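You operate a simulated robot arm through the tools that you are given. There is no shell and no other tool. Be economical: measure what you need, move in short steps, check, and stop when the job is done.

Carry out the task below with a simulated robot arm. There is one attempt and no reset: what you move stays moved.

## Task
Top up the small water tank to its line from the tall blue cup.
Fine: close the tank valve first, open it again after the pour; cup back on the small round mat, lid down.

Only the result counts: the job must be done as asked and must still hold three seconds after the hand-in. Knocking over, shifting, dropping, spilling or breaking anything else fails it. A push-on lid holds only when it is set on centred and level and pressed home; a screw cap is set on level and turned clockwise until tight.

## Robot
A 7-joint arm with a two-finger parallel gripper, fixed in place. Base frame: the origin is at the foot of the arm, x ahead of it, y to its left, z up. Readings come in mm, degrees, newtons and seconds.
With the tool pointing down near the work surface it reaches from about 240 to 680 mm from the base axis. Its first joint turns from -66.0 to 66.0 degrees. Payload 2.4 kg.
Tool frame: the origin (TCP) lies between the finger pads and is the grasp point; the fingertips stand 30 mm ahead of it; z points along the fingers, y is the line along which they close. Largest opening 94 mm; finger width 28, thickness 10; the body of the gripper, 50 by 96 mm, starts 55 mm behind the TCP.
Orientation is that of the tool frame in the base frame, as a unit quaternion [w, x, y, z]. With the fingers straight down and closing along the base's y, the tool's x points along the base's -x, its y along +y and its z along -z.

## Interface
- The arm moves only by the tool drive_tool. Its argument "plan" is a list of rows, each a list of 7 numbers: the shift along the base's x, y, z in mm, then the turn, a rotation vector about the base's x, y, z in degrees, then the closure, from 0 (fully open) to 1 (shut). In form: [[dx, dy, dz, wx, wy, wz, fingers], ...]. A call has 1 to 8 rows; each row shifts and turns the commanded pose from where the row before left it. Each row takes 0.2 s and may step no farther than 50 mm and 8.6 degrees from the row before; otherwise, or with a gripper value out of range, the whole call is refused. Where a pose cannot be reached the arm comes as near as it can. A force on the tool above 90 N (or 10 N above the force at the start of the call, whichever is more), or a blocked arm, ends the call early, and 0.2 s more pass. Each finger travels about 153 mm/s and halts on what it meets, pressing with about 22 N; the grip force reading is that of the motor and also rises with nothing between the fingers. The clock runs only during rows and for 0.2 s after the last one: add rows that do not move to give the fingers time. It gives the time, the measured TCP pose, the force on the tool (base axes), the opening and the grip force at its end, in the units of the frame above (readings bear some noise).
- Cameras (640 x 400 px; columns grow to the right, rows downward): "scene" is fixed at [45, 476.7, 1450.1]; the picture's right is [-0.70, -0.71, 0.00], its down [-0.35, 0.35, -0.87] and it looks along [0.62, -0.61, -0.49] (base axes); focal length 309 px, centre (320, 200). "wrist" rides on the gripper at [-37, 0, -58] in the tool frame; the picture's right is [0.00, -1.00, 0.00], its down [0.97, 0.00, -0.24] and it looks along [0.24, 0.00, 0.97] (tool axes); focal length 218 px, centre (320, 200).
- camera(camera): a new picture of that camera. No time passes.
- measure_at(camera, pixels): for up to 12 pixels [column, row] of the newest picture of that camera ("zoom" is the newest enlarged one), the place [x, y, z] in the base frame of the surface seen there, good to about 2 mm. No time passes.
- close_up(camera, box): a new picture of the part [left, top, right, bottom] of that camera's present view, enlarged. No time passes.
- finish_job(): hands the job in; it is judged then, once.

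Keep the steps short. Do not move on a guess: measure, check each grasp and each placing, and mend mistakes. In all there are 80 turns and 54 pictures (those below and enlarged ones count). Leave the gripper open and the arm clear of the work at the hand-in unless told otherwise, and finish with a single line.

The tools are called as name(argument=value, ...) on one line, values as JSON. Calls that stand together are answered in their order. drive_tool: Moves the arm, as the interface text tells. Its arguments: {"type":"object","properties":{"plan":{"type":"array","items":{"type":"array","items":{"type":"number"}}}},"required":["plan"]} The other tools are called the same way: camera (camera) takes a picture; measure_at (camera, pixels) gives the place of the surface under pixels of a picture; close_up (camera, box) takes an enlarged picture of a part of a camera's view; finish_job () hands the job in.

At the start:

```text
clock: 0.0
position: [367.9, 184.9, 1317.5]
tool_rot: [0.0, 0.0, 1.0, 0.0]
contact_force: [-0.4, 1.0, 0.0]
opening: 94.0
gripper_force: 0.0
```

scene: 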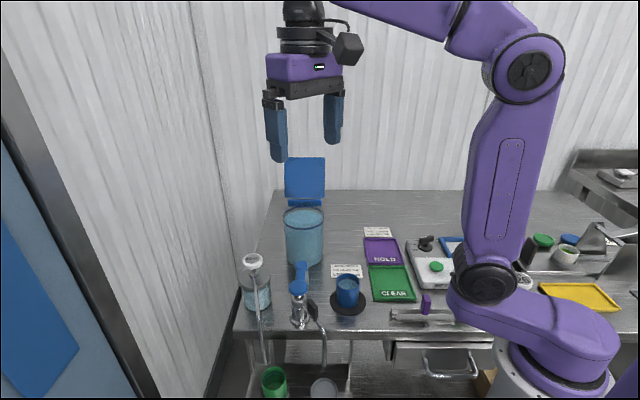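
wrist: 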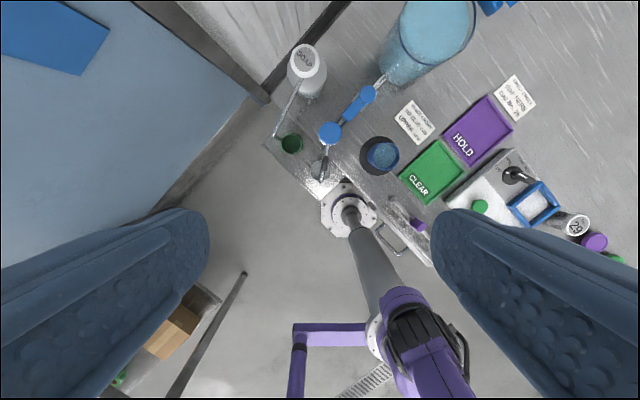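

I see a water tank with a blue lid, a tap-like blue handle and a blue cup on a round mat. I'll enlarge these areas first.

close_up(camera="scene", box=[230, 150, 390, 250])

close_up(camera="scene", box=[230, 240, 430, 365])

close_up(camera="wrist", box=[260, 0, 560, 188])

```text
4.00 times, centred on (310, 200) of scene
```

zoom: 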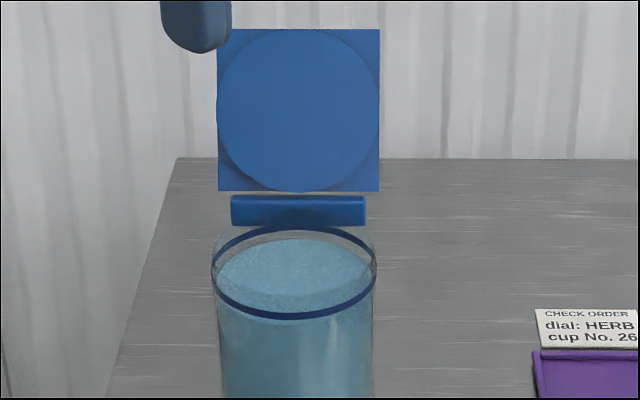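

```text
3.20 times, centred on (330, 302) of scene
```

zoom: 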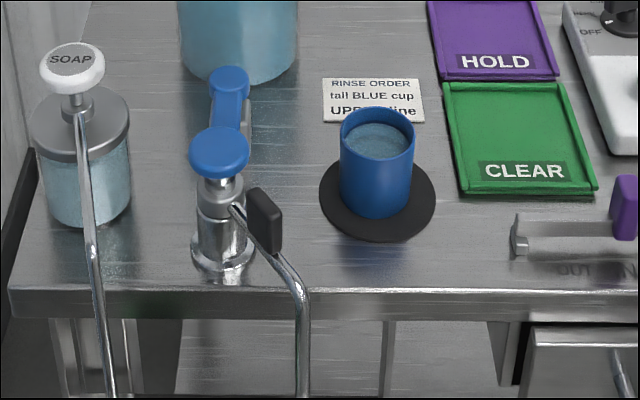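

```text
2.13 times, centred on (410, 94) of wrist
```

zoom: 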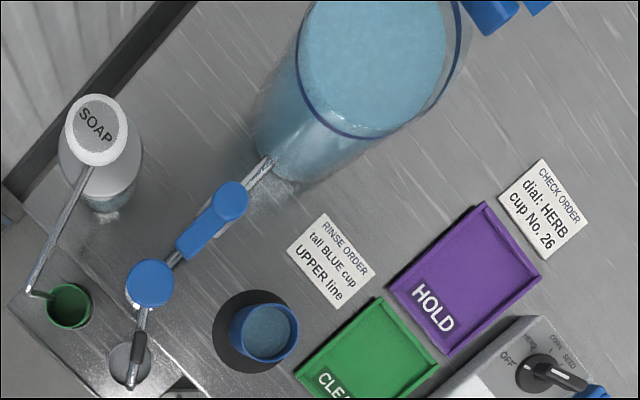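

The card reads "tall BLUE cup, UPPER line". The tank lid stands open on its hinge. Next I'll measure the main points in the last enlarged wrist picture and in the scene picture.

measure_at(camera="zoom", pixels=[[230, 200], [208, 228], [185, 248], [150, 282], [266, 165], [172, 262], [267, 330], [267, 362], [225, 300], [375, 60], [130, 360], [70, 305]])

measure_at(camera="scene", pixels=[[304, 160], [286, 160], [324, 160], [305, 195], [305, 202], [303, 216], [303, 228], [284, 216], [323, 216], [347, 278], [347, 285], [335, 305]])

```text
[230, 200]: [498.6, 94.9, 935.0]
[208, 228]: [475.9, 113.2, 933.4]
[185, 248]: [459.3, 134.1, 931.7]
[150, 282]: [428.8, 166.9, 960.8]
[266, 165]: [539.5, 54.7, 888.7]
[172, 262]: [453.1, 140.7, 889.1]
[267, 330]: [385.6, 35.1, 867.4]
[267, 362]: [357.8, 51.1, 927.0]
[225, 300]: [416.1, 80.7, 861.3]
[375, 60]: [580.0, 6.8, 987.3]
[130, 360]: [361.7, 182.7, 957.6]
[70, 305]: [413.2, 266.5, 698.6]
```

```text
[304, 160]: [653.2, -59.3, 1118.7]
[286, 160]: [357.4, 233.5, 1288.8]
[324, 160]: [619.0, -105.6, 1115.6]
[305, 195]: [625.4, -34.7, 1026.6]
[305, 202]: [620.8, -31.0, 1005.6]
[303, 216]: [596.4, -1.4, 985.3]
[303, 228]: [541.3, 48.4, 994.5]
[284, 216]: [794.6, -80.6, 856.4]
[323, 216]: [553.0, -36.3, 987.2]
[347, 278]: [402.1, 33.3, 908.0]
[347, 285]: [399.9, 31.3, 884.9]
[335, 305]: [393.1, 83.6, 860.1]
```

I need to find the lines on the tank, so I'll enlarge it further, along with the valve.

close_up(camera="scene", box=[272, 195, 352, 245])

close_up(camera="scene", box=[264, 235, 344, 285])

close_up(camera="wrist", box=[300, 70, 460, 170])

```text
8.00 times, centred on (312, 220) of scene
```

zoom: 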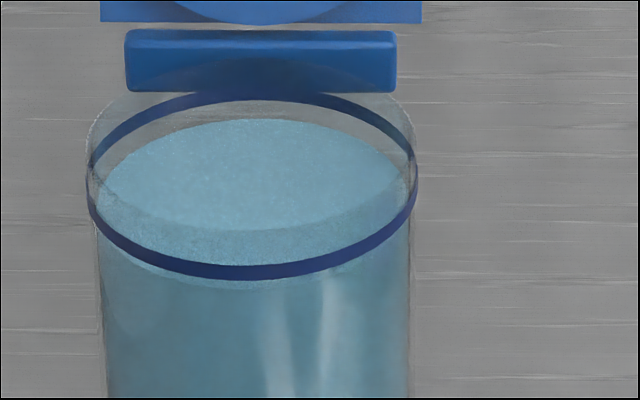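

```text
8.00 times, centred on (304, 260) of scene
```

zoom: 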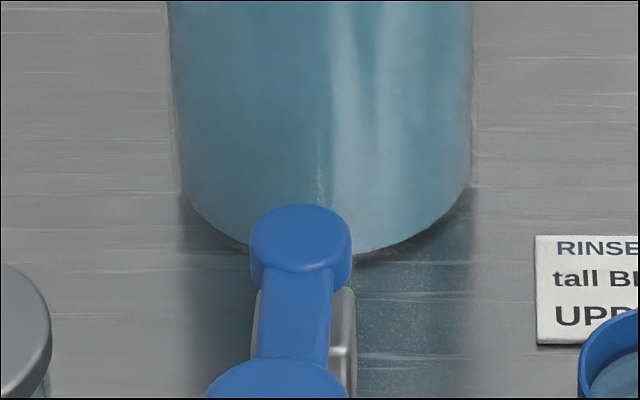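

```text
4.00 times, centred on (380, 120) of wrist
```

zoom: 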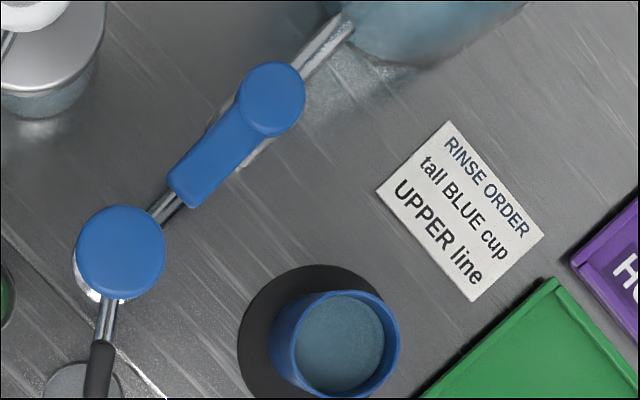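

The tank has one visible dark ring, with the water just below it. I'll bring the wrist camera closer, staying at z≈1142, well above everything near the tank's front.

drive_tool(plan=[[10, -25, -35, 0, 0, 0, 0], [10, -25, -35, 0, 0, 0, 0], [10, -25, -35, 0, 0, 0, 0], [10, -25, -35, 0, 0, 0, 0], [10, -25, -35, 0, 0, 0, 0]])

camera(camera="wrist")

```text
clock: 1.2
position: [416.3, 57.1, 1142.6]
tool_rot: [0.0, 0.0, 1.0, 0.001]
contact_force: [0.6, 1.2, -0.2]
opening: 93.8
gripper_force: 0.1
```

```text
45 pictures are left
```

wrist: 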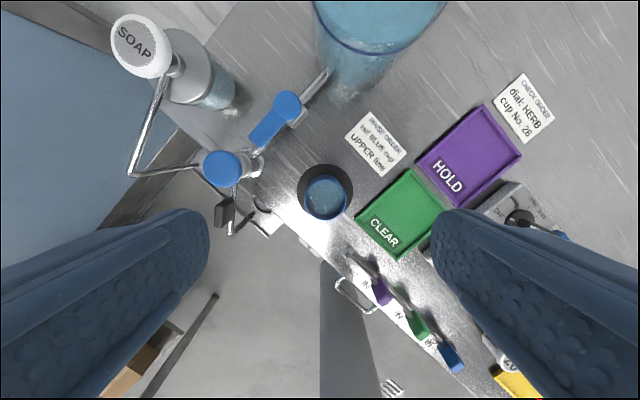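

Enlarging the valve, faucet and cup from here.

close_up(camera="wrist", box=[180, 60, 380, 185])

close_up(camera="wrist", box=[290, 150, 370, 230])

```text
3.20 times, centred on (280, 122) of wrist
```

zoom: 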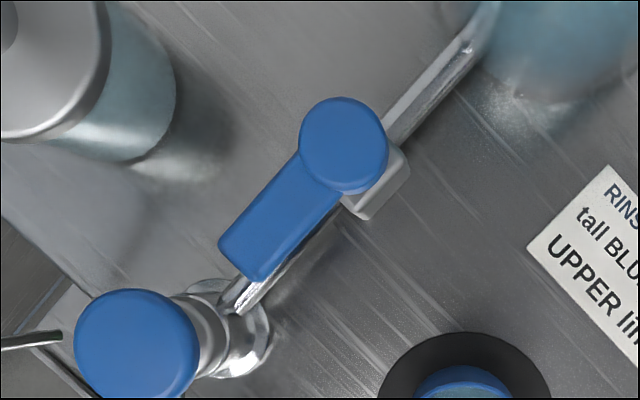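

```text
5.00 times, centred on (330, 190) of wrist
```

zoom: 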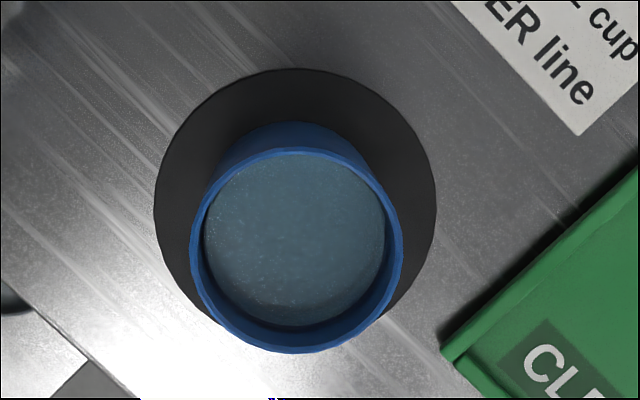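

Now exact positions for the cup rim and mat from this zoom, and valve and faucet points from the wrist picture.

measure_at(camera="zoom", pixels=[[295, 155], [397, 250], [300, 350], [195, 250], [280, 230], [300, 300], [295, 72], [158, 200], [433, 210], [230, 100], [400, 110], [220, 330]])

measure_at(camera="wrist", pixels=[[288, 105], [278, 117], [270, 127], [262, 137], [252, 137], [259, 146], [300, 122], [222, 168], [240, 155], [325, 75], [205, 165], [237, 172]])

```text
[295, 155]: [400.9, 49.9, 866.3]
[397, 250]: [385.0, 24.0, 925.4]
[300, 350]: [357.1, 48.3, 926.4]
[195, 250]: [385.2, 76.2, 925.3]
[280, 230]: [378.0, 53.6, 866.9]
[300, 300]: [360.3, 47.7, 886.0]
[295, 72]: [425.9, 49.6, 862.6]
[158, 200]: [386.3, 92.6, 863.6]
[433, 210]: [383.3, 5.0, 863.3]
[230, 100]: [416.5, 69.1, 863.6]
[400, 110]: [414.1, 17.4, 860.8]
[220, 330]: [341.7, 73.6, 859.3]
```

```text
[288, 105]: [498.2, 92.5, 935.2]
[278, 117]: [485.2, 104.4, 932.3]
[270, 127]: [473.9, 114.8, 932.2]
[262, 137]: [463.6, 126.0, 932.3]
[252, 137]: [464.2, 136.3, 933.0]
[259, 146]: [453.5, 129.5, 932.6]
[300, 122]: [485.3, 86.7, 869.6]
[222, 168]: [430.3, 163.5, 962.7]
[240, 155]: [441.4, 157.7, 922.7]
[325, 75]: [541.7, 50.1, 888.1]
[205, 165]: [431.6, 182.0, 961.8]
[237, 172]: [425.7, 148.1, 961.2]
```

Lever pivot is at about (498,93), its end at about (458,133), top z 932, lined up with the pipe, so the valve is open. The cup is about 52 mm wide and 62 mm tall, centred at (384,50). I'll check the clearances around the valve: soap bottle, spout and valve body.

measure_at(camera="wrist", pixels=[[140, 45], [185, 65], [210, 100], [232, 95], [165, 95], [150, 172], [303, 112], [295, 124], [306, 118], [265, 143], [222, 215], [200, 40]])

close_up(camera="scene", box=[235, 235, 355, 335])

```text
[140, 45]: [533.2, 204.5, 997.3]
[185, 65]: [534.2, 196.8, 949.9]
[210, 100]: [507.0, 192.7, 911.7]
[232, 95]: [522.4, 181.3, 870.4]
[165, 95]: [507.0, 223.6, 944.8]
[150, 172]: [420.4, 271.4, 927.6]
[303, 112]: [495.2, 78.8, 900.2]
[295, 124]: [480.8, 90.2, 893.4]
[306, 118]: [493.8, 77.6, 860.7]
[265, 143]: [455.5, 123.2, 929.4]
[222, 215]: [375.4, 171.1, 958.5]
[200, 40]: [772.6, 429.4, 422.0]
```

```text
4.00 times, centred on (295, 285) of scene
```

zoom: 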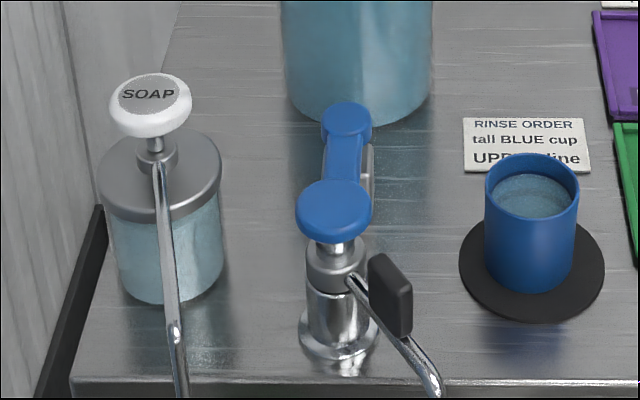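

The soap bottle stands at about (530,210). I'll close the fingers into a peg, yaw +45°, and go above the lever's +x+y side at about (492,147), high first.

drive_tool(plan=[[12.6, 15, -20, 0, 0, 7.5, 1], [12.6, 15, -20, 0, 0, 7.5, 1], [12.6, 15, -20, 0, 0, 7.5, 1], [12.6, 15, -20, 0, 0, 7.5, 1], [12.6, 15, -20, 0, 0, 7.5, 1], [12.6, 15, -20, 0, 0, 7.5, 1]])

camera(camera="wrist")

```text
clock: 2.6
position: [492.7, 148.9, 1021.1]
tool_rot: [0.0, -0.383, 0.924, -0.001]
contact_force: [-0.5, -0.2, -0.3]
opening: 0.0
gripper_force: 21.6
```

```text
41 pictures are left
```

wrist: 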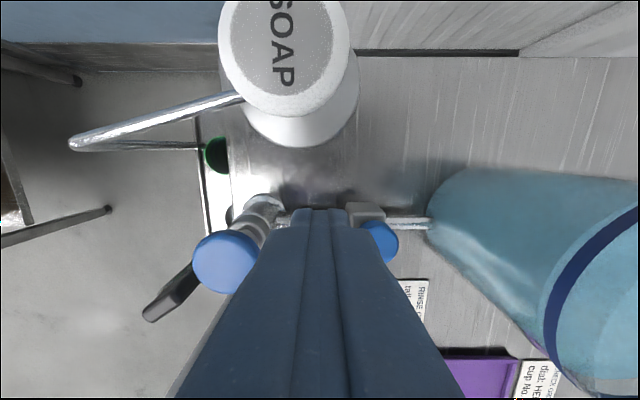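

The camera housing would come close to the soap pump in this orientation. Instead I'll yaw to -45° and straddle the lever with the fingers about 40 mm apart, centred at (468,123).

drive_tool(plan=[[-3, -3.2, 0, 0, 0, -8.2, 0.57], [-3, -3.2, 0, 0, 0, -8.2, 0.57], [-3, -3.2, 0, 0, 0, -8.2, 0.57], [-3, -3.2, 0, 0, 0, -8.2, 0.57], [-3, -3.2, 0, 0, 0, -8.2, 0.57], [-3, -3.2, 0, 0, 0, -8.2, 0.57], [-3, -3.2, 0, 0, 0, -8.2, 0.57], [-3, -3.2, 0, 0, 0, -8.2, 0.57]])

drive_tool(plan=[[0, 0, -10, 0, 0, -8.2, 0.57], [0, 0, -10, 0, 0, -8.2, 0.57], [0, 0, -10, 0, 0, -8, 0.57], [0, 0, 0, 0, 0, 0, 0.57]])

camera(camera="wrist")

```text
clock: 4.4
position: [468.8, 123.5, 1022.6]
tool_rot: [0.0, 0.181, 0.984, -0.001]
contact_force: [0.4, -0.7, -0.2]
opening: 40.2
gripper_force: 0.1
```

```text
clock: 5.4
position: [469.9, 123.9, 990.1]
tool_rot: [0.0, 0.383, 0.924, 0.0]
contact_force: [-0.2, -0.3, -0.5]
opening: 40.5
gripper_force: 0.0
```

```text
40 pictures are left
```

wrist: 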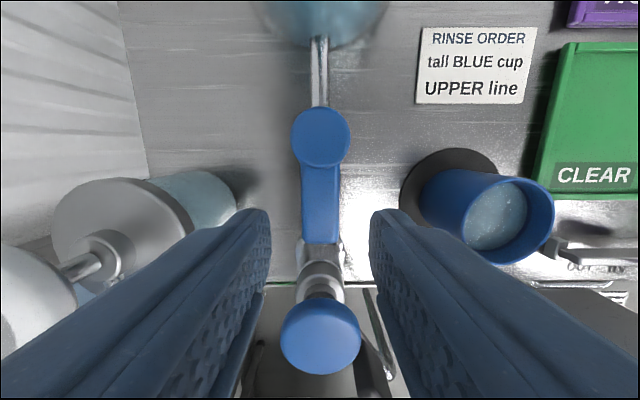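

The lever lies centred between the fingers. Going down to z≈934.

drive_tool(plan=[[0, 0, -28, 0, 0, 0, 0.57], [0, 0, -28, 0, 0, 0, 0.57], [0, 0, 0, 0, 0, 0, 0.57]])

camera(camera="wrist")

```text
clock: 6.2
position: [470.2, 125.1, 934.9]
tool_rot: [0.0, 0.383, 0.924, 0.001]
contact_force: [0.2, 0.5, 0.6]
opening: 40.4
gripper_force: 0.1
```

```text
39 pictures are left
```

wrist: 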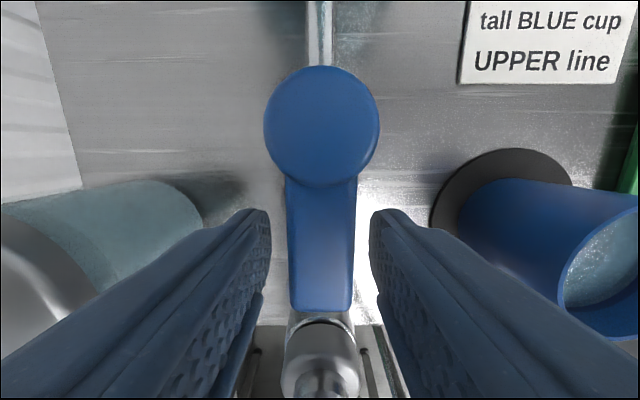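

Testing the lever by turning it 30° counter-clockwise, with the fingers narrowed to about 30 mm.

drive_tool(plan=[[0, 0, 0, 0, 0, 0, 0.7], [-4.2, -4.8, 0, 0, 0, 7.5, 0.7], [-3.1, -4.6, 0, 0, 0, 7.5, 0.7], [-2.4, -4.9, 0, 0, 0, 7.5, 0.7], [-1.8, -5.2, 0, 0, 0, 7.5, 0.7]])

camera(camera="wrist")

```text
clock: 7.4
position: [458.3, 104.2, 936.2]
tool_rot: [0.0, 0.13, 0.991, 0.0]
contact_force: [0.9, 1.4, 1.1]
opening: 29.2
gripper_force: 0.1
```

```text
38 pictures are left
```

wrist: 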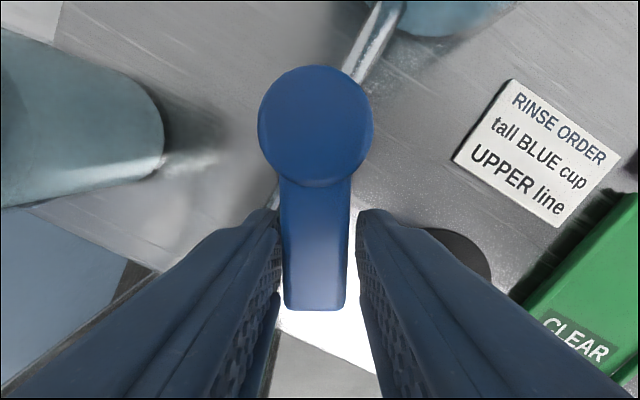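

The lever follows with little force. Continuing to 90°.

drive_tool(plan=[[-1, -5.4, 0, 0, 0, 7.5, 0.7], [-0.4, -5.5, 0, 0, 0, 7.5, 0.7], [0.4, -5.5, 0, 0, 0, 7.5, 0.7], [1, -5.4, 0, 0, 0, 7.5, 0.7], [1.8, -5.2, 0, 0, 0, 7.5, 0.7], [2.4, -4.9, 0, 0, 0, 7.5, 0.7], [3.1, -4.6, 0, 0, 0, 7.5, 0.7], [3.6, -4.1, 0, 0, 0, 7.5, 0.7]])

camera(camera="wrist")

```text
clock: 9.2
position: [468.6, 66.1, 937.5]
tool_rot: [0.0, -0.384, 0.923, -0.001]
contact_force: [2.3, 4.2, 16.2]
opening: 28.9
gripper_force: 0.5
```

```text
37 pictures are left
```

wrist: 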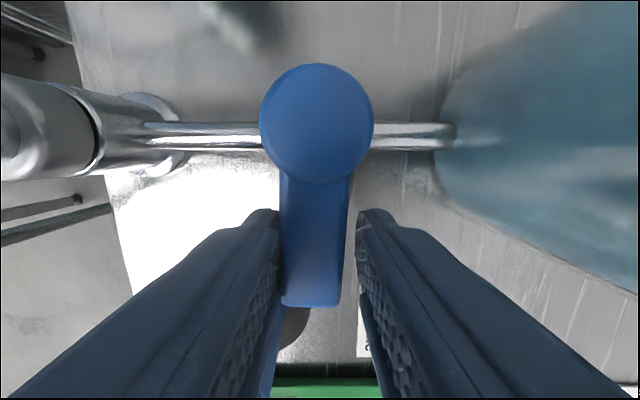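

The lever is now almost across the pipe, and the reading shows some force, so it may be at its stop. I'll nudge a few degrees more to make sure it is home.

drive_tool(plan=[[2, -1.9, 0, 0, 0, 2, 0.7], [0, 0, 0, 0, 0, 0, 0.7]])

close_up(camera="wrist", box=[200, 40, 440, 340])

```text
clock: 9.8
position: [471.1, 64.3, 936.2]
tool_rot: [0.001, -0.4, 0.917, -0.001]
contact_force: [-0.8, 4.7, 30.9]
opening: 30.5
gripper_force: 1.9
```

```text
1.33 times, centred on (320, 190) of wrist
```

zoom: 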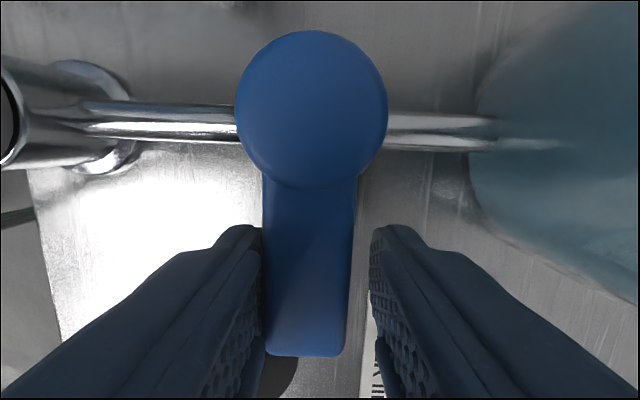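

The lever is across the pipe and at its stop. I'll back off a little to release the load and check.

drive_tool(plan=[[-4.5, 4.5, 0, 0, 0, 0, 0.6], [0, 0, 0, 0, 0, 0, 0.6]])

close_up(camera="wrist", box=[200, 40, 440, 340])

```text
clock: 10.4
position: [465.9, 66.8, 935.2]
tool_rot: [-0.001, -0.399, 0.917, -0.001]
contact_force: [0.9, -0.1, 0.6]
opening: 37.4
gripper_force: 0.0
```

```text
1.33 times, centred on (320, 190) of wrist
```

zoom: 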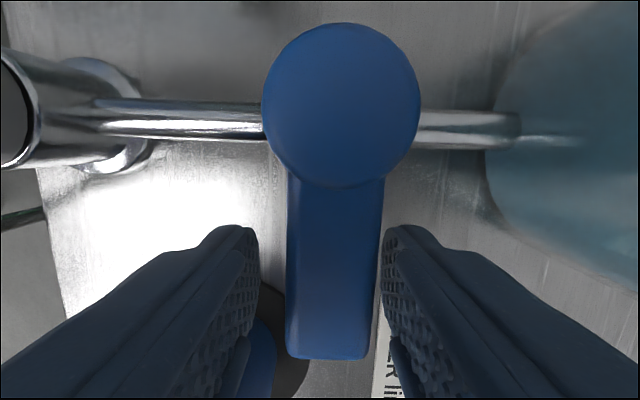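

The valve is closed and the load is gone. Lifting, then moving above the cup at (383.5, 50).

drive_tool(plan=[[0, 0, 35, 0, 0, 0, 0.57], [0, 0, 40, 0, 0, 0, 0.4], [-27.5, -5.6, 10, 0, 0, 0, 0.15], [-27.5, -5.6, 0, 0, 0, 0, 0.1], [-27.4, -5.6, 0, 0, 0, 0, 0.1], [0, 0, 0, 0, 0, -2, 0.1]])

camera(camera="wrist")

close_up(camera="scene", box=[260, 230, 400, 318])

```text
clock: 11.8
position: [384.5, 49.0, 1020.3]
tool_rot: [0.001, -0.383, 0.924, 0.0]
contact_force: [-0.4, -0.5, 0.6]
opening: 84.5
gripper_force: 0.1
```

```text
34 pictures are left
```

wrist: 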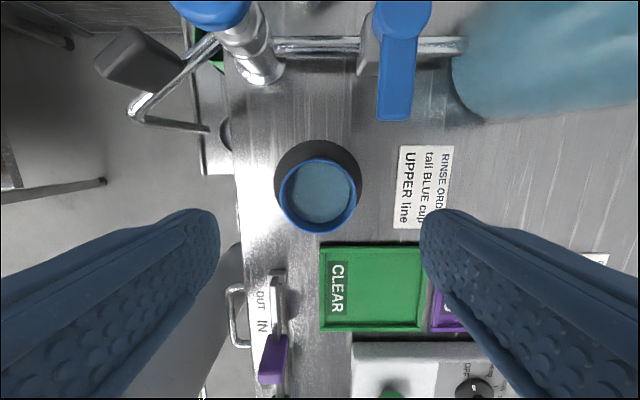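

```text
4.55 times, centred on (330, 274) of scene
```

zoom: 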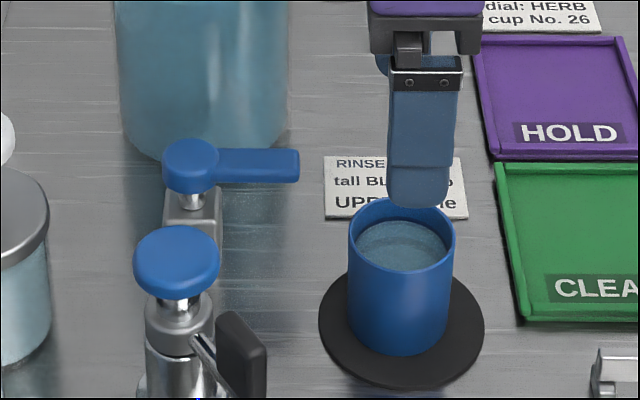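

The cup is centred between the fingers and the lever is clearly crosswise. Descending to z≈908 and then closing gently on the cup.

drive_tool(plan=[[-0.5, 0.5, -38, 0, 0, 0, 0.1], [0, 0, -38, 0, 0, 0, 0.1], [0, 0, -37, 0, 0, 0, 0.1], [0, 0, 0, 0, 0, 0, 0.1], [0, 0, 0, 0, 0, 0, 0.3], [0, 0, 0, 0, 0, 0, 0.42], [0, 0, 0, 0, 0, 0, 0.6], [0, 0, 0, 0, 0, 0, 0.6]])

camera(camera="wrist")

```text
clock: 13.6
position: [385.5, 49.0, 906.8]
tool_rot: [0.0, -0.383, 0.924, 0.001]
contact_force: [-0.3, -0.1, -0.6]
opening: 55.2
gripper_force: 21.9
```

```text
32 pictures are left
```

wrist: 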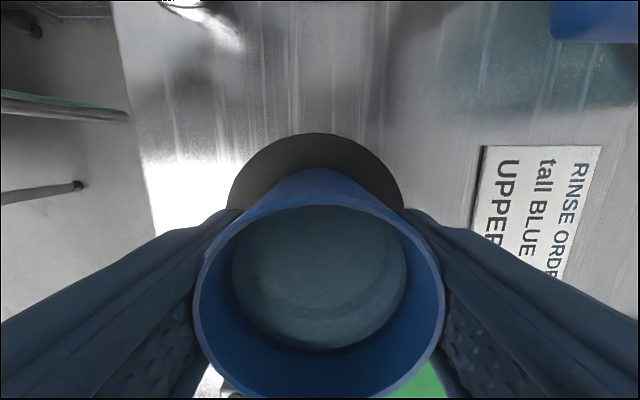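

The cup is held at 55 mm opening with steady grip force. Lifting slowly, straight up and level.

drive_tool(plan=[[0, 0, 10, 0, 0, 0, 0.6], [0, 0, 25, 0, 0, 0, 0.6], [0, 0, 30, 0, 0, 0, 0.6], [0, 0, 30, 0, 0, 0, 0.6], [0, 0, 30, 0, 0, 0, 0.6], [0, 0, 30, 0, 0, 0, 0.6], [0, 0, 25, 0, 0, 0, 0.6], [0, 0, 10, 0, 0, 0, 0.6]])

camera(camera="scene")

close_up(camera="wrist", box=[320, 0, 640, 200])

```text
clock: 15.4
position: [383.7, 50.2, 1097.1]
tool_rot: [0.0, -0.383, 0.924, 0.0]
contact_force: [-0.3, -0.3, 0.0]
opening: 37.4
gripper_force: 0.1
```

```text
31 pictures are left
```

scene: 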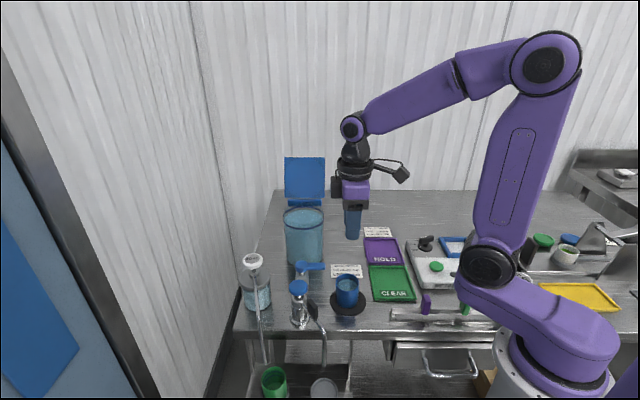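

```text
2.00 times, centred on (480, 100) of wrist
```

zoom: 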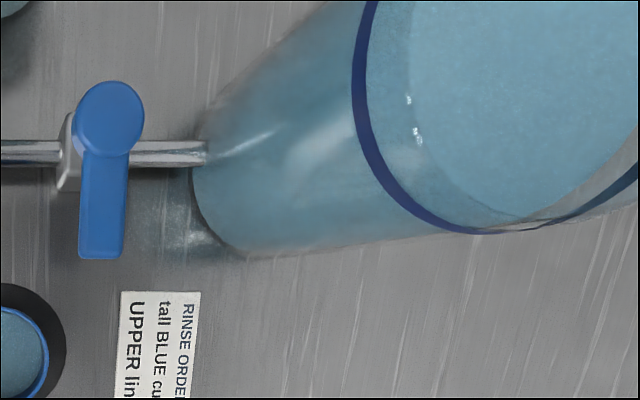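

The opening reads 37 mm and the scene shows the cup still on its mat, so it slipped out during the lift. I'll check the cup closely.

close_up(camera="scene", box=[310, 255, 390, 325])

close_up(camera="wrist", box=[240, 110, 400, 230])

```text
5.71 times, centred on (350, 290) of scene
```

zoom: 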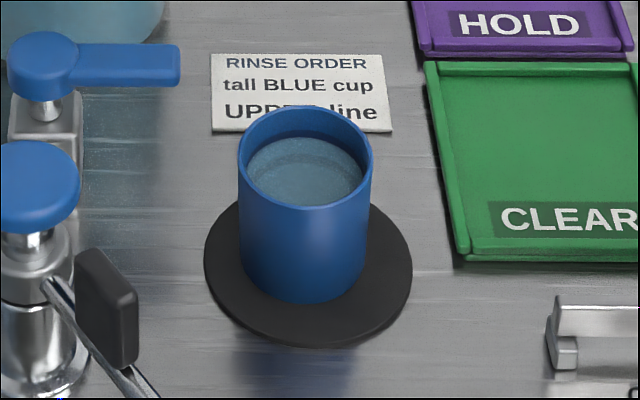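

```text
3.33 times, centred on (320, 170) of wrist
```

zoom: 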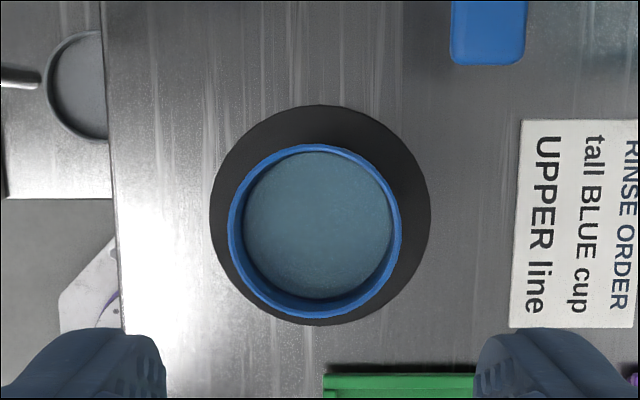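

The cup still stands upright on its mat with nothing spilled. I'll remeasure it before trying a firmer grip.

measure_at(camera="zoom", pixels=[[232, 232], [397, 232], [315, 149], [315, 314], [214, 220], [428, 220], [318, 110], [240, 180], [390, 285], [335, 371]])

measure_at(camera="scene", pixels=[[347, 275], [347, 298], [347, 290], [338, 285], [357, 285]])

```text
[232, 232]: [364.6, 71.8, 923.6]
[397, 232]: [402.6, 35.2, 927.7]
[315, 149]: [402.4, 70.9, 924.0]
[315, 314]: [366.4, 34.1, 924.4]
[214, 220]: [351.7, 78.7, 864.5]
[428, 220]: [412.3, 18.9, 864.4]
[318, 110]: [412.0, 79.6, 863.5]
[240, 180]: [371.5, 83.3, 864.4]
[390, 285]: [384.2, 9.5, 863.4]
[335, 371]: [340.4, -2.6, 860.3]
```

```text
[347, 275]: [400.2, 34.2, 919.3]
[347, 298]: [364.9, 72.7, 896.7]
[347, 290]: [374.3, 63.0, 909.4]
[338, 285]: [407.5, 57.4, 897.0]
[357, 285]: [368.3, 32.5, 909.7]
```

The cup now sits at about (384,53). I'll go down a bit deeper, close fully (1.0), wait, and then lift only 6 mm to check the grip.

drive_tool(plan=[[0, 2.5, 0, 0, 0, 0, 0.1], [0, 0, 0, 0, 0, 0, 0.1], [0, 0, -48, 0, 0, 0, 0.1], [0, 0, -48, 0, 0, 0, 0.1], [0, 0, -48, 0, 0, 0, 0.1], [0, 0, -48, 0, 0, 0, 0.1], [0, 0, 0, 0, 0, 0, 0.1]])

drive_tool(plan=[[0, 0, 0, 0, 0, 0, 0.3], [0, 0, 0, 0, 0, 0, 0.42], [0, 0, 0, 0, 0, 0, 1], [0, 0, 0, 0, 0, 0, 1], [0, 0, 0, 0, 0, 0, 1]])

drive_tool(plan=[[0, 0, 3, 0, 0, 0, 1], [0, 0, 3, 0, 0, 0, 1], [0, 0, 0, 0, 0, 0, 1]])

close_up(camera="scene", box=[300, 240, 400, 320])

```text
clock: 17.0
position: [385.5, 52.5, 906.0]
tool_rot: [0.0, -0.383, 0.924, -0.001]
contact_force: [0.1, 0.3, 0.1]
opening: 84.6
gripper_force: 0.0
```

```text
clock: 18.2
position: [386.4, 52.9, 907.8]
tool_rot: [0.0, -0.384, 0.923, 0.0]
contact_force: [0.2, -1.4, -1.4]
opening: 56.7
gripper_force: 22.0
```

```text
clock: 19.0
position: [385.9, 52.3, 912.2]
tool_rot: [0.001, -0.382, 0.924, 0.0]
contact_force: [0.0, 0.6, -2.1]
opening: 56.3
gripper_force: 22.2
```

```text
5.00 times, centred on (350, 280) of scene
```

zoom: 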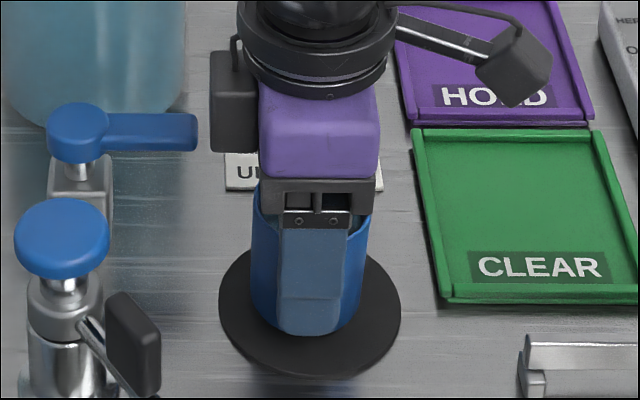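

The reading shows about 2 N of weight and the grip holds. Lifting another 30 mm slowly.

drive_tool(plan=[[0, 0, 5, 0, 0, 0, 1], [0, 0, 8, 0, 0, 0, 1], [0, 0, 8, 0, 0, 0, 1], [0, 0, 8, 0, 0, 0, 1], [0, 0, 0, 0, 0, 0, 1]])

close_up(camera="scene", box=[300, 230, 400, 320])

```text
clock: 20.2
position: [384.3, 52.7, 941.8]
tool_rot: [0.0, -0.383, 0.924, 0.0]
contact_force: [-0.7, -0.3, -1.2]
opening: 56.3
gripper_force: 21.8
```

```text
4.44 times, centred on (350, 275) of scene
```

zoom: 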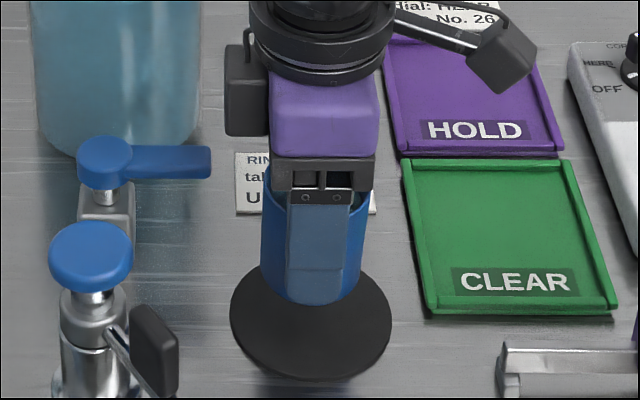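

The cup is off the mat and holding. Continuing upward in moderate steps.

drive_tool(plan=[[0, 0, 8, 0, 0, 0, 1], [0, 0, 14, 0, 0, 0, 1], [0, 0, 16, 0, 0, 0, 1], [0, 0, 16, 0, 0, 0, 1], [0, 0, 16, 0, 0, 0, 1], [0, 0, 16, 0, 0, 0, 1], [0, 0, 10, 0, 0, 0, 1], [0, 0, 0, 0, 0, 0, 1]])

camera(camera="wrist")

measure_at(camera="scene", pixels=[[303, 264], [290, 235], [303, 235], [318, 235], [303, 229], [297, 228], [310, 228], [292, 226], [287, 222], [319, 222], [305, 203], [295, 203]])

```text
clock: 22.0
position: [382.7, 53.8, 1036.4]
tool_rot: [0.0, -0.382, 0.924, 0.0]
contact_force: [0.2, -0.3, -0.5]
opening: 56.0
gripper_force: 21.8
```

```text
25 pictures are left
```

wrist: 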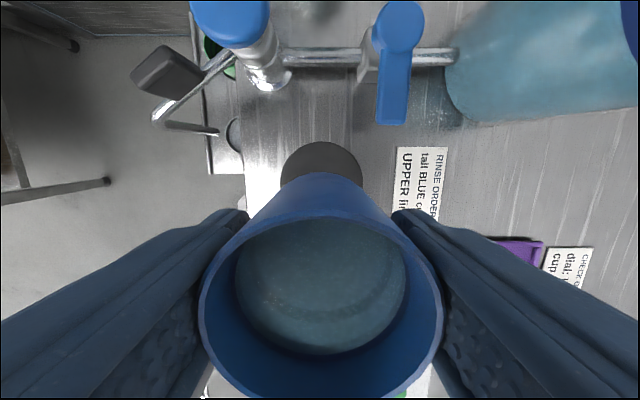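

```text
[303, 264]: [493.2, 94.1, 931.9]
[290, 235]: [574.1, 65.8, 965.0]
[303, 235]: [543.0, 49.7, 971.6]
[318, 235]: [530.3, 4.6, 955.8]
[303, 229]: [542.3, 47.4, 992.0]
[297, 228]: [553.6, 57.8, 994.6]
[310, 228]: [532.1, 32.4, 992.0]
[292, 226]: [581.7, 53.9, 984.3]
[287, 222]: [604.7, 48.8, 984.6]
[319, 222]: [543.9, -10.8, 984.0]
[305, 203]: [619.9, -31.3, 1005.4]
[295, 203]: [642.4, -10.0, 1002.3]
```

The cup is held level and the water undisturbed. The tank is centred at about (578,13), its ring at z≈992 and rim at about 1004. I'll carry the cup smoothly to (595,40,1064), so the lip ends up over the tank centre when tilted.

drive_tool(plan=[[5, 0, 8, 0, 0, 0, 1], [12, -1, 10, 0, 0, 0, 1], [20, -1, 10, 0, 0, 0, 1], [25, -1.5, 2, 0, 0, 0, 1], [25, -1.5, 0, 0, 0, 0, 1], [25, -1.5, 0, 0, 0, 0, 1], [25, -1.5, 0, 0, 0, 0, 1], [20, -1, 0, 0, 0, 0, 1]])

drive_tool(plan=[[20, -1.5, 0, 0, 0, 0, 1], [18, -1.5, 0, 0, 0, 0, 1], [12, -1.5, 0, 0, 0, 0, 1], [5, 0, 0, 0, 0, 0, 1], [0, 0, 0, 0, 0, 0, 1]])

camera(camera="scene")

camera(camera="wrist")

```text
clock: 23.8
position: [543.1, 45.0, 1067.4]
tool_rot: [0.0, -0.382, 0.924, 0.0]
contact_force: [0.5, -0.3, -2.6]
opening: 55.9
gripper_force: 22.3
```

```text
clock: 25.0
position: [595.2, 41.1, 1067.0]
tool_rot: [0.0, -0.382, 0.924, 0.0]
contact_force: [0.2, -0.5, -1.6]
opening: 55.6
gripper_force: 21.9
```

```text
24 pictures are left
```

scene: 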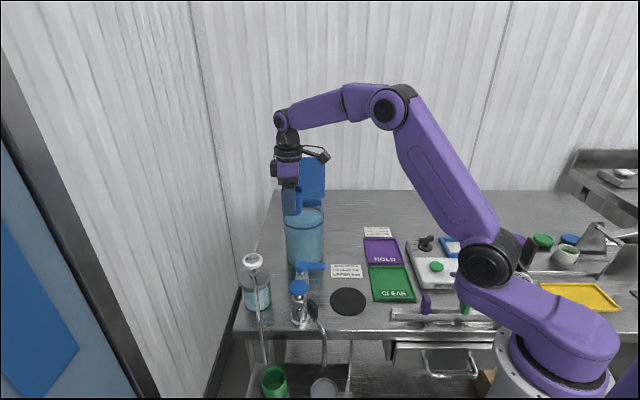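

```text
23 pictures are left
```

wrist: 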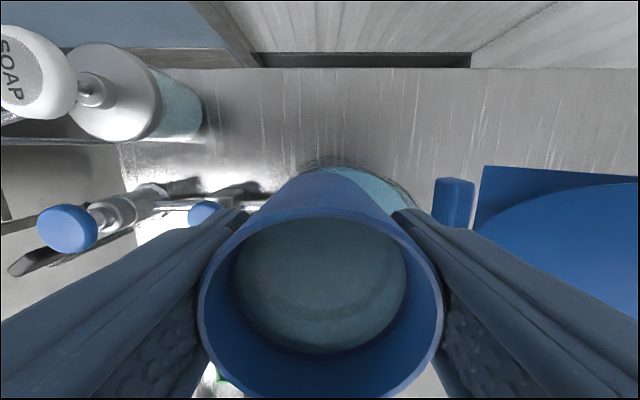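

The cup is over the tank and well clear of the lid. Tilting 28° about the (1,-1,0) axis, which should be just short of spilling.

drive_tool(plan=[[0, 0, 0, 3, -3, 0, 1], [0, 0, 0, 4.95, -4.95, 0, 1], [0, 0, 0, 4.95, -4.95, 0, 1], [0, 0, 0, 4.95, -4.95, 0, 1], [0, 0, 0, 2, -2, 0, 1], [0, 0, 0, 0, 0, 0, 1]])

camera(camera="wrist")

close_up(camera="scene", box=[256, 140, 376, 240])

```text
clock: 26.4
position: [595.3, 38.7, 1067.4]
tool_rot: [0.225, -0.371, 0.896, 0.093]
contact_force: [-0.5, 0.1, -2.3]
opening: 55.6
gripper_force: 22.4
```

```text
22 pictures are left
```

wrist: 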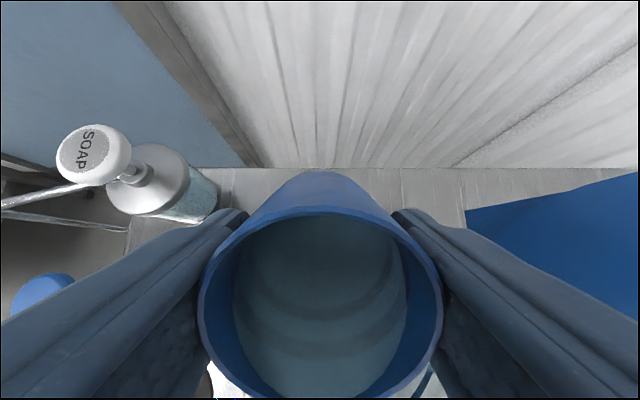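

```text
4.00 times, centred on (316, 190) of scene
```

zoom: 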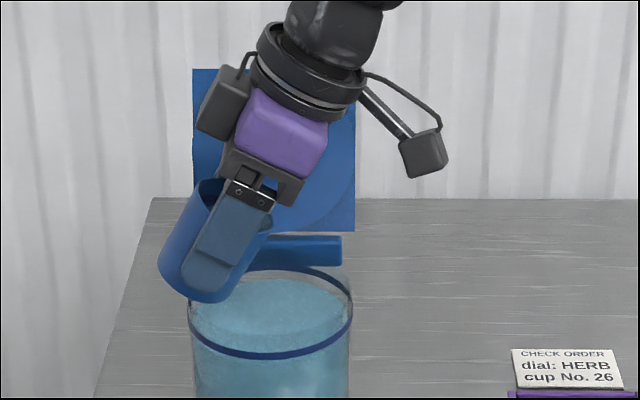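

The lip is centred over the tank, with the tank spanning columns 190–352 in the zoom and the lip at about 272. Tilting on to about 38° and waiting to see the flow.

drive_tool(plan=[[0, 0, 0, 2.5, -2.5, 0, 1], [0, 0, 0, 2.5, -2.5, 0, 1], [0, 0, 0, 2.1, -2.1, 0, 1], [0, 0, 0, 0, 0, 0, 1], [0, 0, 0, 0, 0, 0, 1]])

close_up(camera="scene", box=[264, 170, 344, 240])

```text
clock: 27.6
position: [594.9, 39.6, 1065.9]
tool_rot: [0.301, -0.362, 0.873, 0.125]
contact_force: [-0.1, 0.6, -0.6]
opening: 55.5
gripper_force: 22.3
```

```text
5.71 times, centred on (304, 205) of scene
```

zoom: 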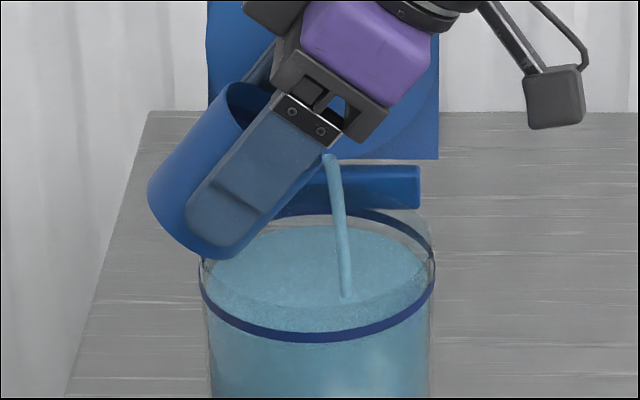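

A clean stream is falling into the tank. I'll hold the tilt, let it run, and look again.

drive_tool(plan=[[2, 2, 0, 0, 0, 0, 1], [0, 0, 0, 0, 0, 0, 1], [0, 0, 0, 0, 0, 0, 1], [0, 0, 0, 0, 0, 0, 1]])

close_up(camera="scene", box=[272, 195, 352, 245])

```text
clock: 28.6
position: [596.1, 42.1, 1067.4]
tool_rot: [0.302, -0.361, 0.874, 0.124]
contact_force: [0.3, -0.1, -1.9]
opening: 55.2
gripper_force: 21.7
```

```text
8.00 times, centred on (312, 220) of scene
```

zoom: 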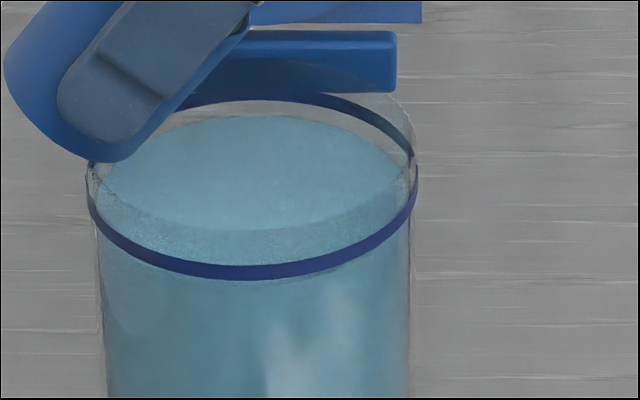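

The flow stopped at this tilt and the water is still slightly below the ring: back edge at row 115 against ring row 99. Tilting on to about 46°.

drive_tool(plan=[[0, 0, 0, 1.9, -1.9, 0, 1], [0, 0, 0, 1.9, -1.9, 0, 1], [0, 0, 0, 1.9, -1.9, 0, 1], [0, 0, 0, 0, 0, 0, 1], [0, 0, 0, 0, 0, 0, 1], [0, 0, 0, 0, 0, 0, 1], [0, 0, 0, 0, 0, 0, 1]])

close_up(camera="scene", box=[272, 195, 352, 245])

```text
clock: 30.2
position: [598.0, 41.4, 1067.3]
tool_rot: [0.363, -0.351, 0.85, 0.149]
contact_force: [-0.6, 0.6, -0.8]
opening: 55.2
gripper_force: 22.1
```

```text
8.00 times, centred on (312, 220) of scene
```

zoom: 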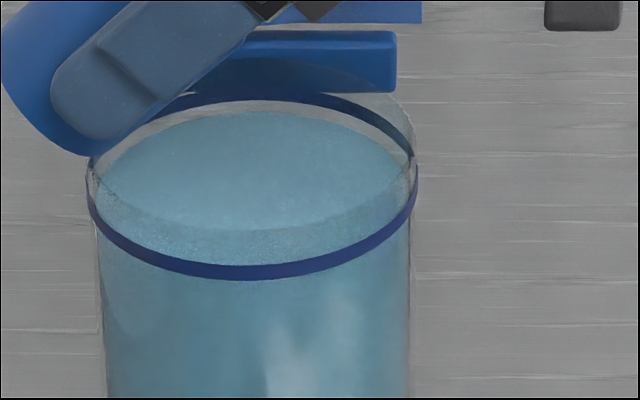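

The water is rising as expected, its back edge now at row 111. Tilting to about 52°.

drive_tool(plan=[[0, 0, 0, 1.4, -1.4, 0, 1], [0, 0, 0, 1.4, -1.4, 0, 1], [0, 0, 0, 1.4, -1.4, 0, 1], [0, 0, 0, 0, 0, 0, 1], [0, 0, 0, 0, 0, 0, 1], [0, 0, 0, 0, 0, 0, 1], [0, 0, 0, 0, 0, 0, 1]])

close_up(camera="scene", box=[280, 200, 328, 230])

```text
clock: 31.8
position: [597.0, 42.0, 1066.3]
tool_rot: [0.406, -0.344, 0.83, 0.168]
contact_force: [-0.1, 0.5, -0.4]
opening: 54.9
gripper_force: 22.3
```

```text
13.33 times, centred on (304, 215) of scene
```

zoom: 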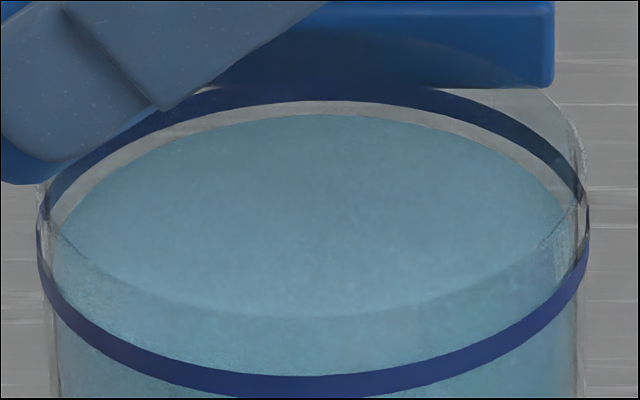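

The water is now about 2 mm below the middle of the ring: back edge at row 114, target about 104. Tilting a little more, to about 56°.

drive_tool(plan=[[0, 0, 0, 1.4, -1.4, 0, 1], [0, 0, 0, 1.5, -1.5, 0, 1], [0, 0, 0, 0, 0, 0, 1], [0, 0, 0, 0, 0, 0, 1], [0, 0, 0, 0, 0, 0, 1], [0, 0, 0, 0, 0, 0, 1]])

close_up(camera="scene", box=[280, 200, 328, 230])

```text
clock: 33.2
position: [598.5, 41.3, 1067.2]
tool_rot: [0.436, -0.338, 0.815, 0.181]
contact_force: [0.1, -1.1, -0.8]
opening: 55.1
gripper_force: 22.1
```

```text
13.33 times, centred on (304, 215) of scene
```

zoom: 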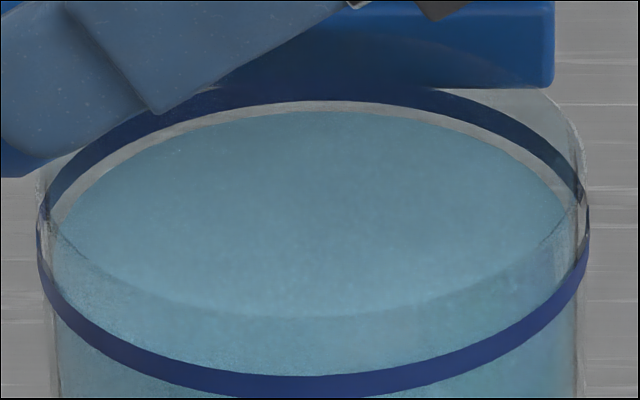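

The back edge is at row 110, about 1.4 mm short. Tilting to about 60°.

drive_tool(plan=[[0, 0, 0, 1.4, -1.4, 0, 1], [0, 0, 0, 1.4, -1.4, 0, 1], [0, 0, 0, 0, 0, 0, 1], [0, 0, 0, 0, 0, 0, 1], [0, 0, 0, 0, 0, 0, 1], [0, 0, 0, 0, 0, 0, 1]])

close_up(camera="scene", box=[280, 200, 328, 230])

```text
clock: 34.6
position: [597.9, 40.3, 1065.9]
tool_rot: [0.463, -0.332, 0.799, 0.192]
contact_force: [-0.2, 0.6, -0.1]
opening: 54.7
gripper_force: 22.3
```

```text
13.33 times, centred on (304, 215) of scene
```

zoom: 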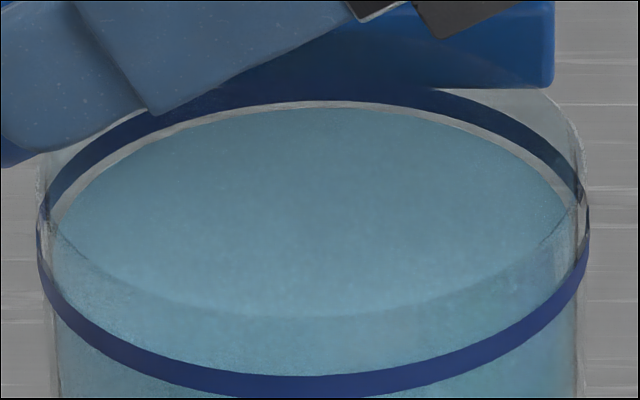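

The back edge is at row 107, about 0.6 mm short. One last 3° tilt, then I'll level the cup again.

drive_tool(plan=[[0, 0, 0, 2.1, -2.1, 0, 1], [0, 0, 0, 0, 0, 0, 1], [0, 0, 0, 0, 0, 0, 1], [0, 0, 0, 0, 0, 0, 1], [0, 0, 0, 0, 0, 0, 1]])

close_up(camera="scene", box=[280, 200, 328, 230])

```text
clock: 35.8
position: [596.6, 41.8, 1067.2]
tool_rot: [0.484, -0.326, 0.787, 0.2]
contact_force: [-1.1, -1.1, -0.9]
opening: 54.7
gripper_force: 21.6
```

```text
13.33 times, centred on (304, 215) of scene
```

zoom: 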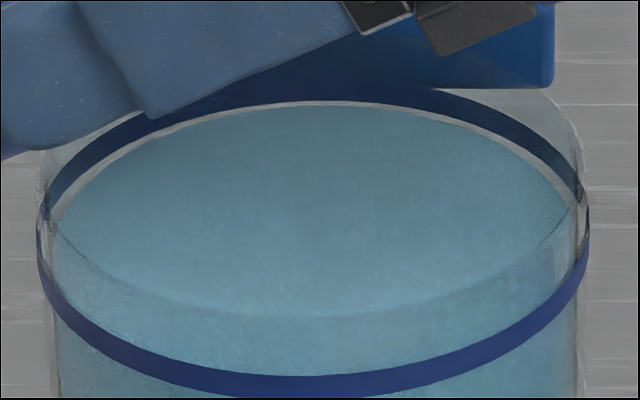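

The water is level with the ring. Returning the cup to upright.

drive_tool(plan=[[0, 0, 0, -4.65, 4.65, 0, 1], [0, 0, 0, -6, 6, 0, 1], [0, 0, 0, -6, 6, 0, 1], [0, 0, 0, -6, 6, 0, 1], [0, 0, 0, -6, 6, 0, 1], [0, 0, 0, -6, 6, 0, 1], [0, 0, 0, -6, 6, 0, 1], [0, 0, 0, -4, 4, 0, 1]])

drive_tool(plan=[[-5, 0.5, 0, 0, 0, 0, 1], [-15, 1, 0, 0, 0, 0, 1], [-25, 1, 0, 0, 0, 0, 1], [-25, 2, 0, 0, 0, 0, 1], [-25, 1.5, 0, 0, 0, 0, 1], [-25, 1.5, 0, 0, 0, 0, 1], [-25, 1.5, 0, 0, 0, 0, 1], [-25, 1, 0, 0, 0, 0, 1]])

drive_tool(plan=[[-22, 0.5, 0, 0, 0, 0, 1], [-15, 0.5, 0, 0, 0, 0, 1], [-7, 0, 0, 0, 0, 0, 1], [0, 0, 0, 0, 0, 0, 1]])

camera(camera="wrist")

```text
clock: 37.6
position: [597.8, 39.4, 1066.7]
tool_rot: [-0.001, -0.382, 0.924, -0.002]
contact_force: [-0.1, -0.3, -0.1]
opening: 54.8
gripper_force: 22.3
```

```text
clock: 39.4
position: [427.8, 50.4, 1066.1]
tool_rot: [0.0, -0.382, 0.924, 0.0]
contact_force: [-0.6, -0.2, -0.5]
opening: 55.1
gripper_force: 22.4
```

```text
clock: 40.4
position: [382.8, 52.1, 1067.1]
tool_rot: [0.0, -0.383, 0.924, 0.0]
contact_force: [0.3, 0.9, -0.9]
opening: 54.9
gripper_force: 22.5
```

```text
13 pictures are left
```

wrist: 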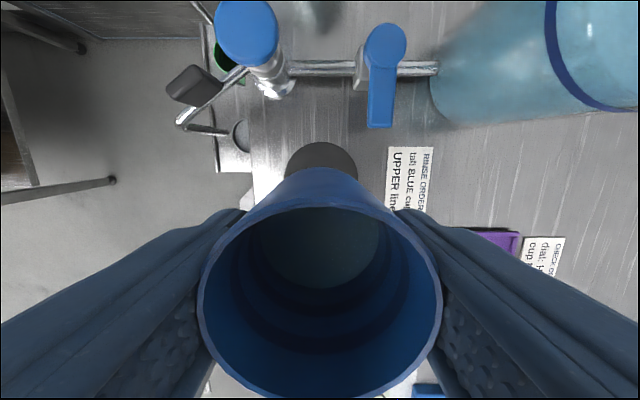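

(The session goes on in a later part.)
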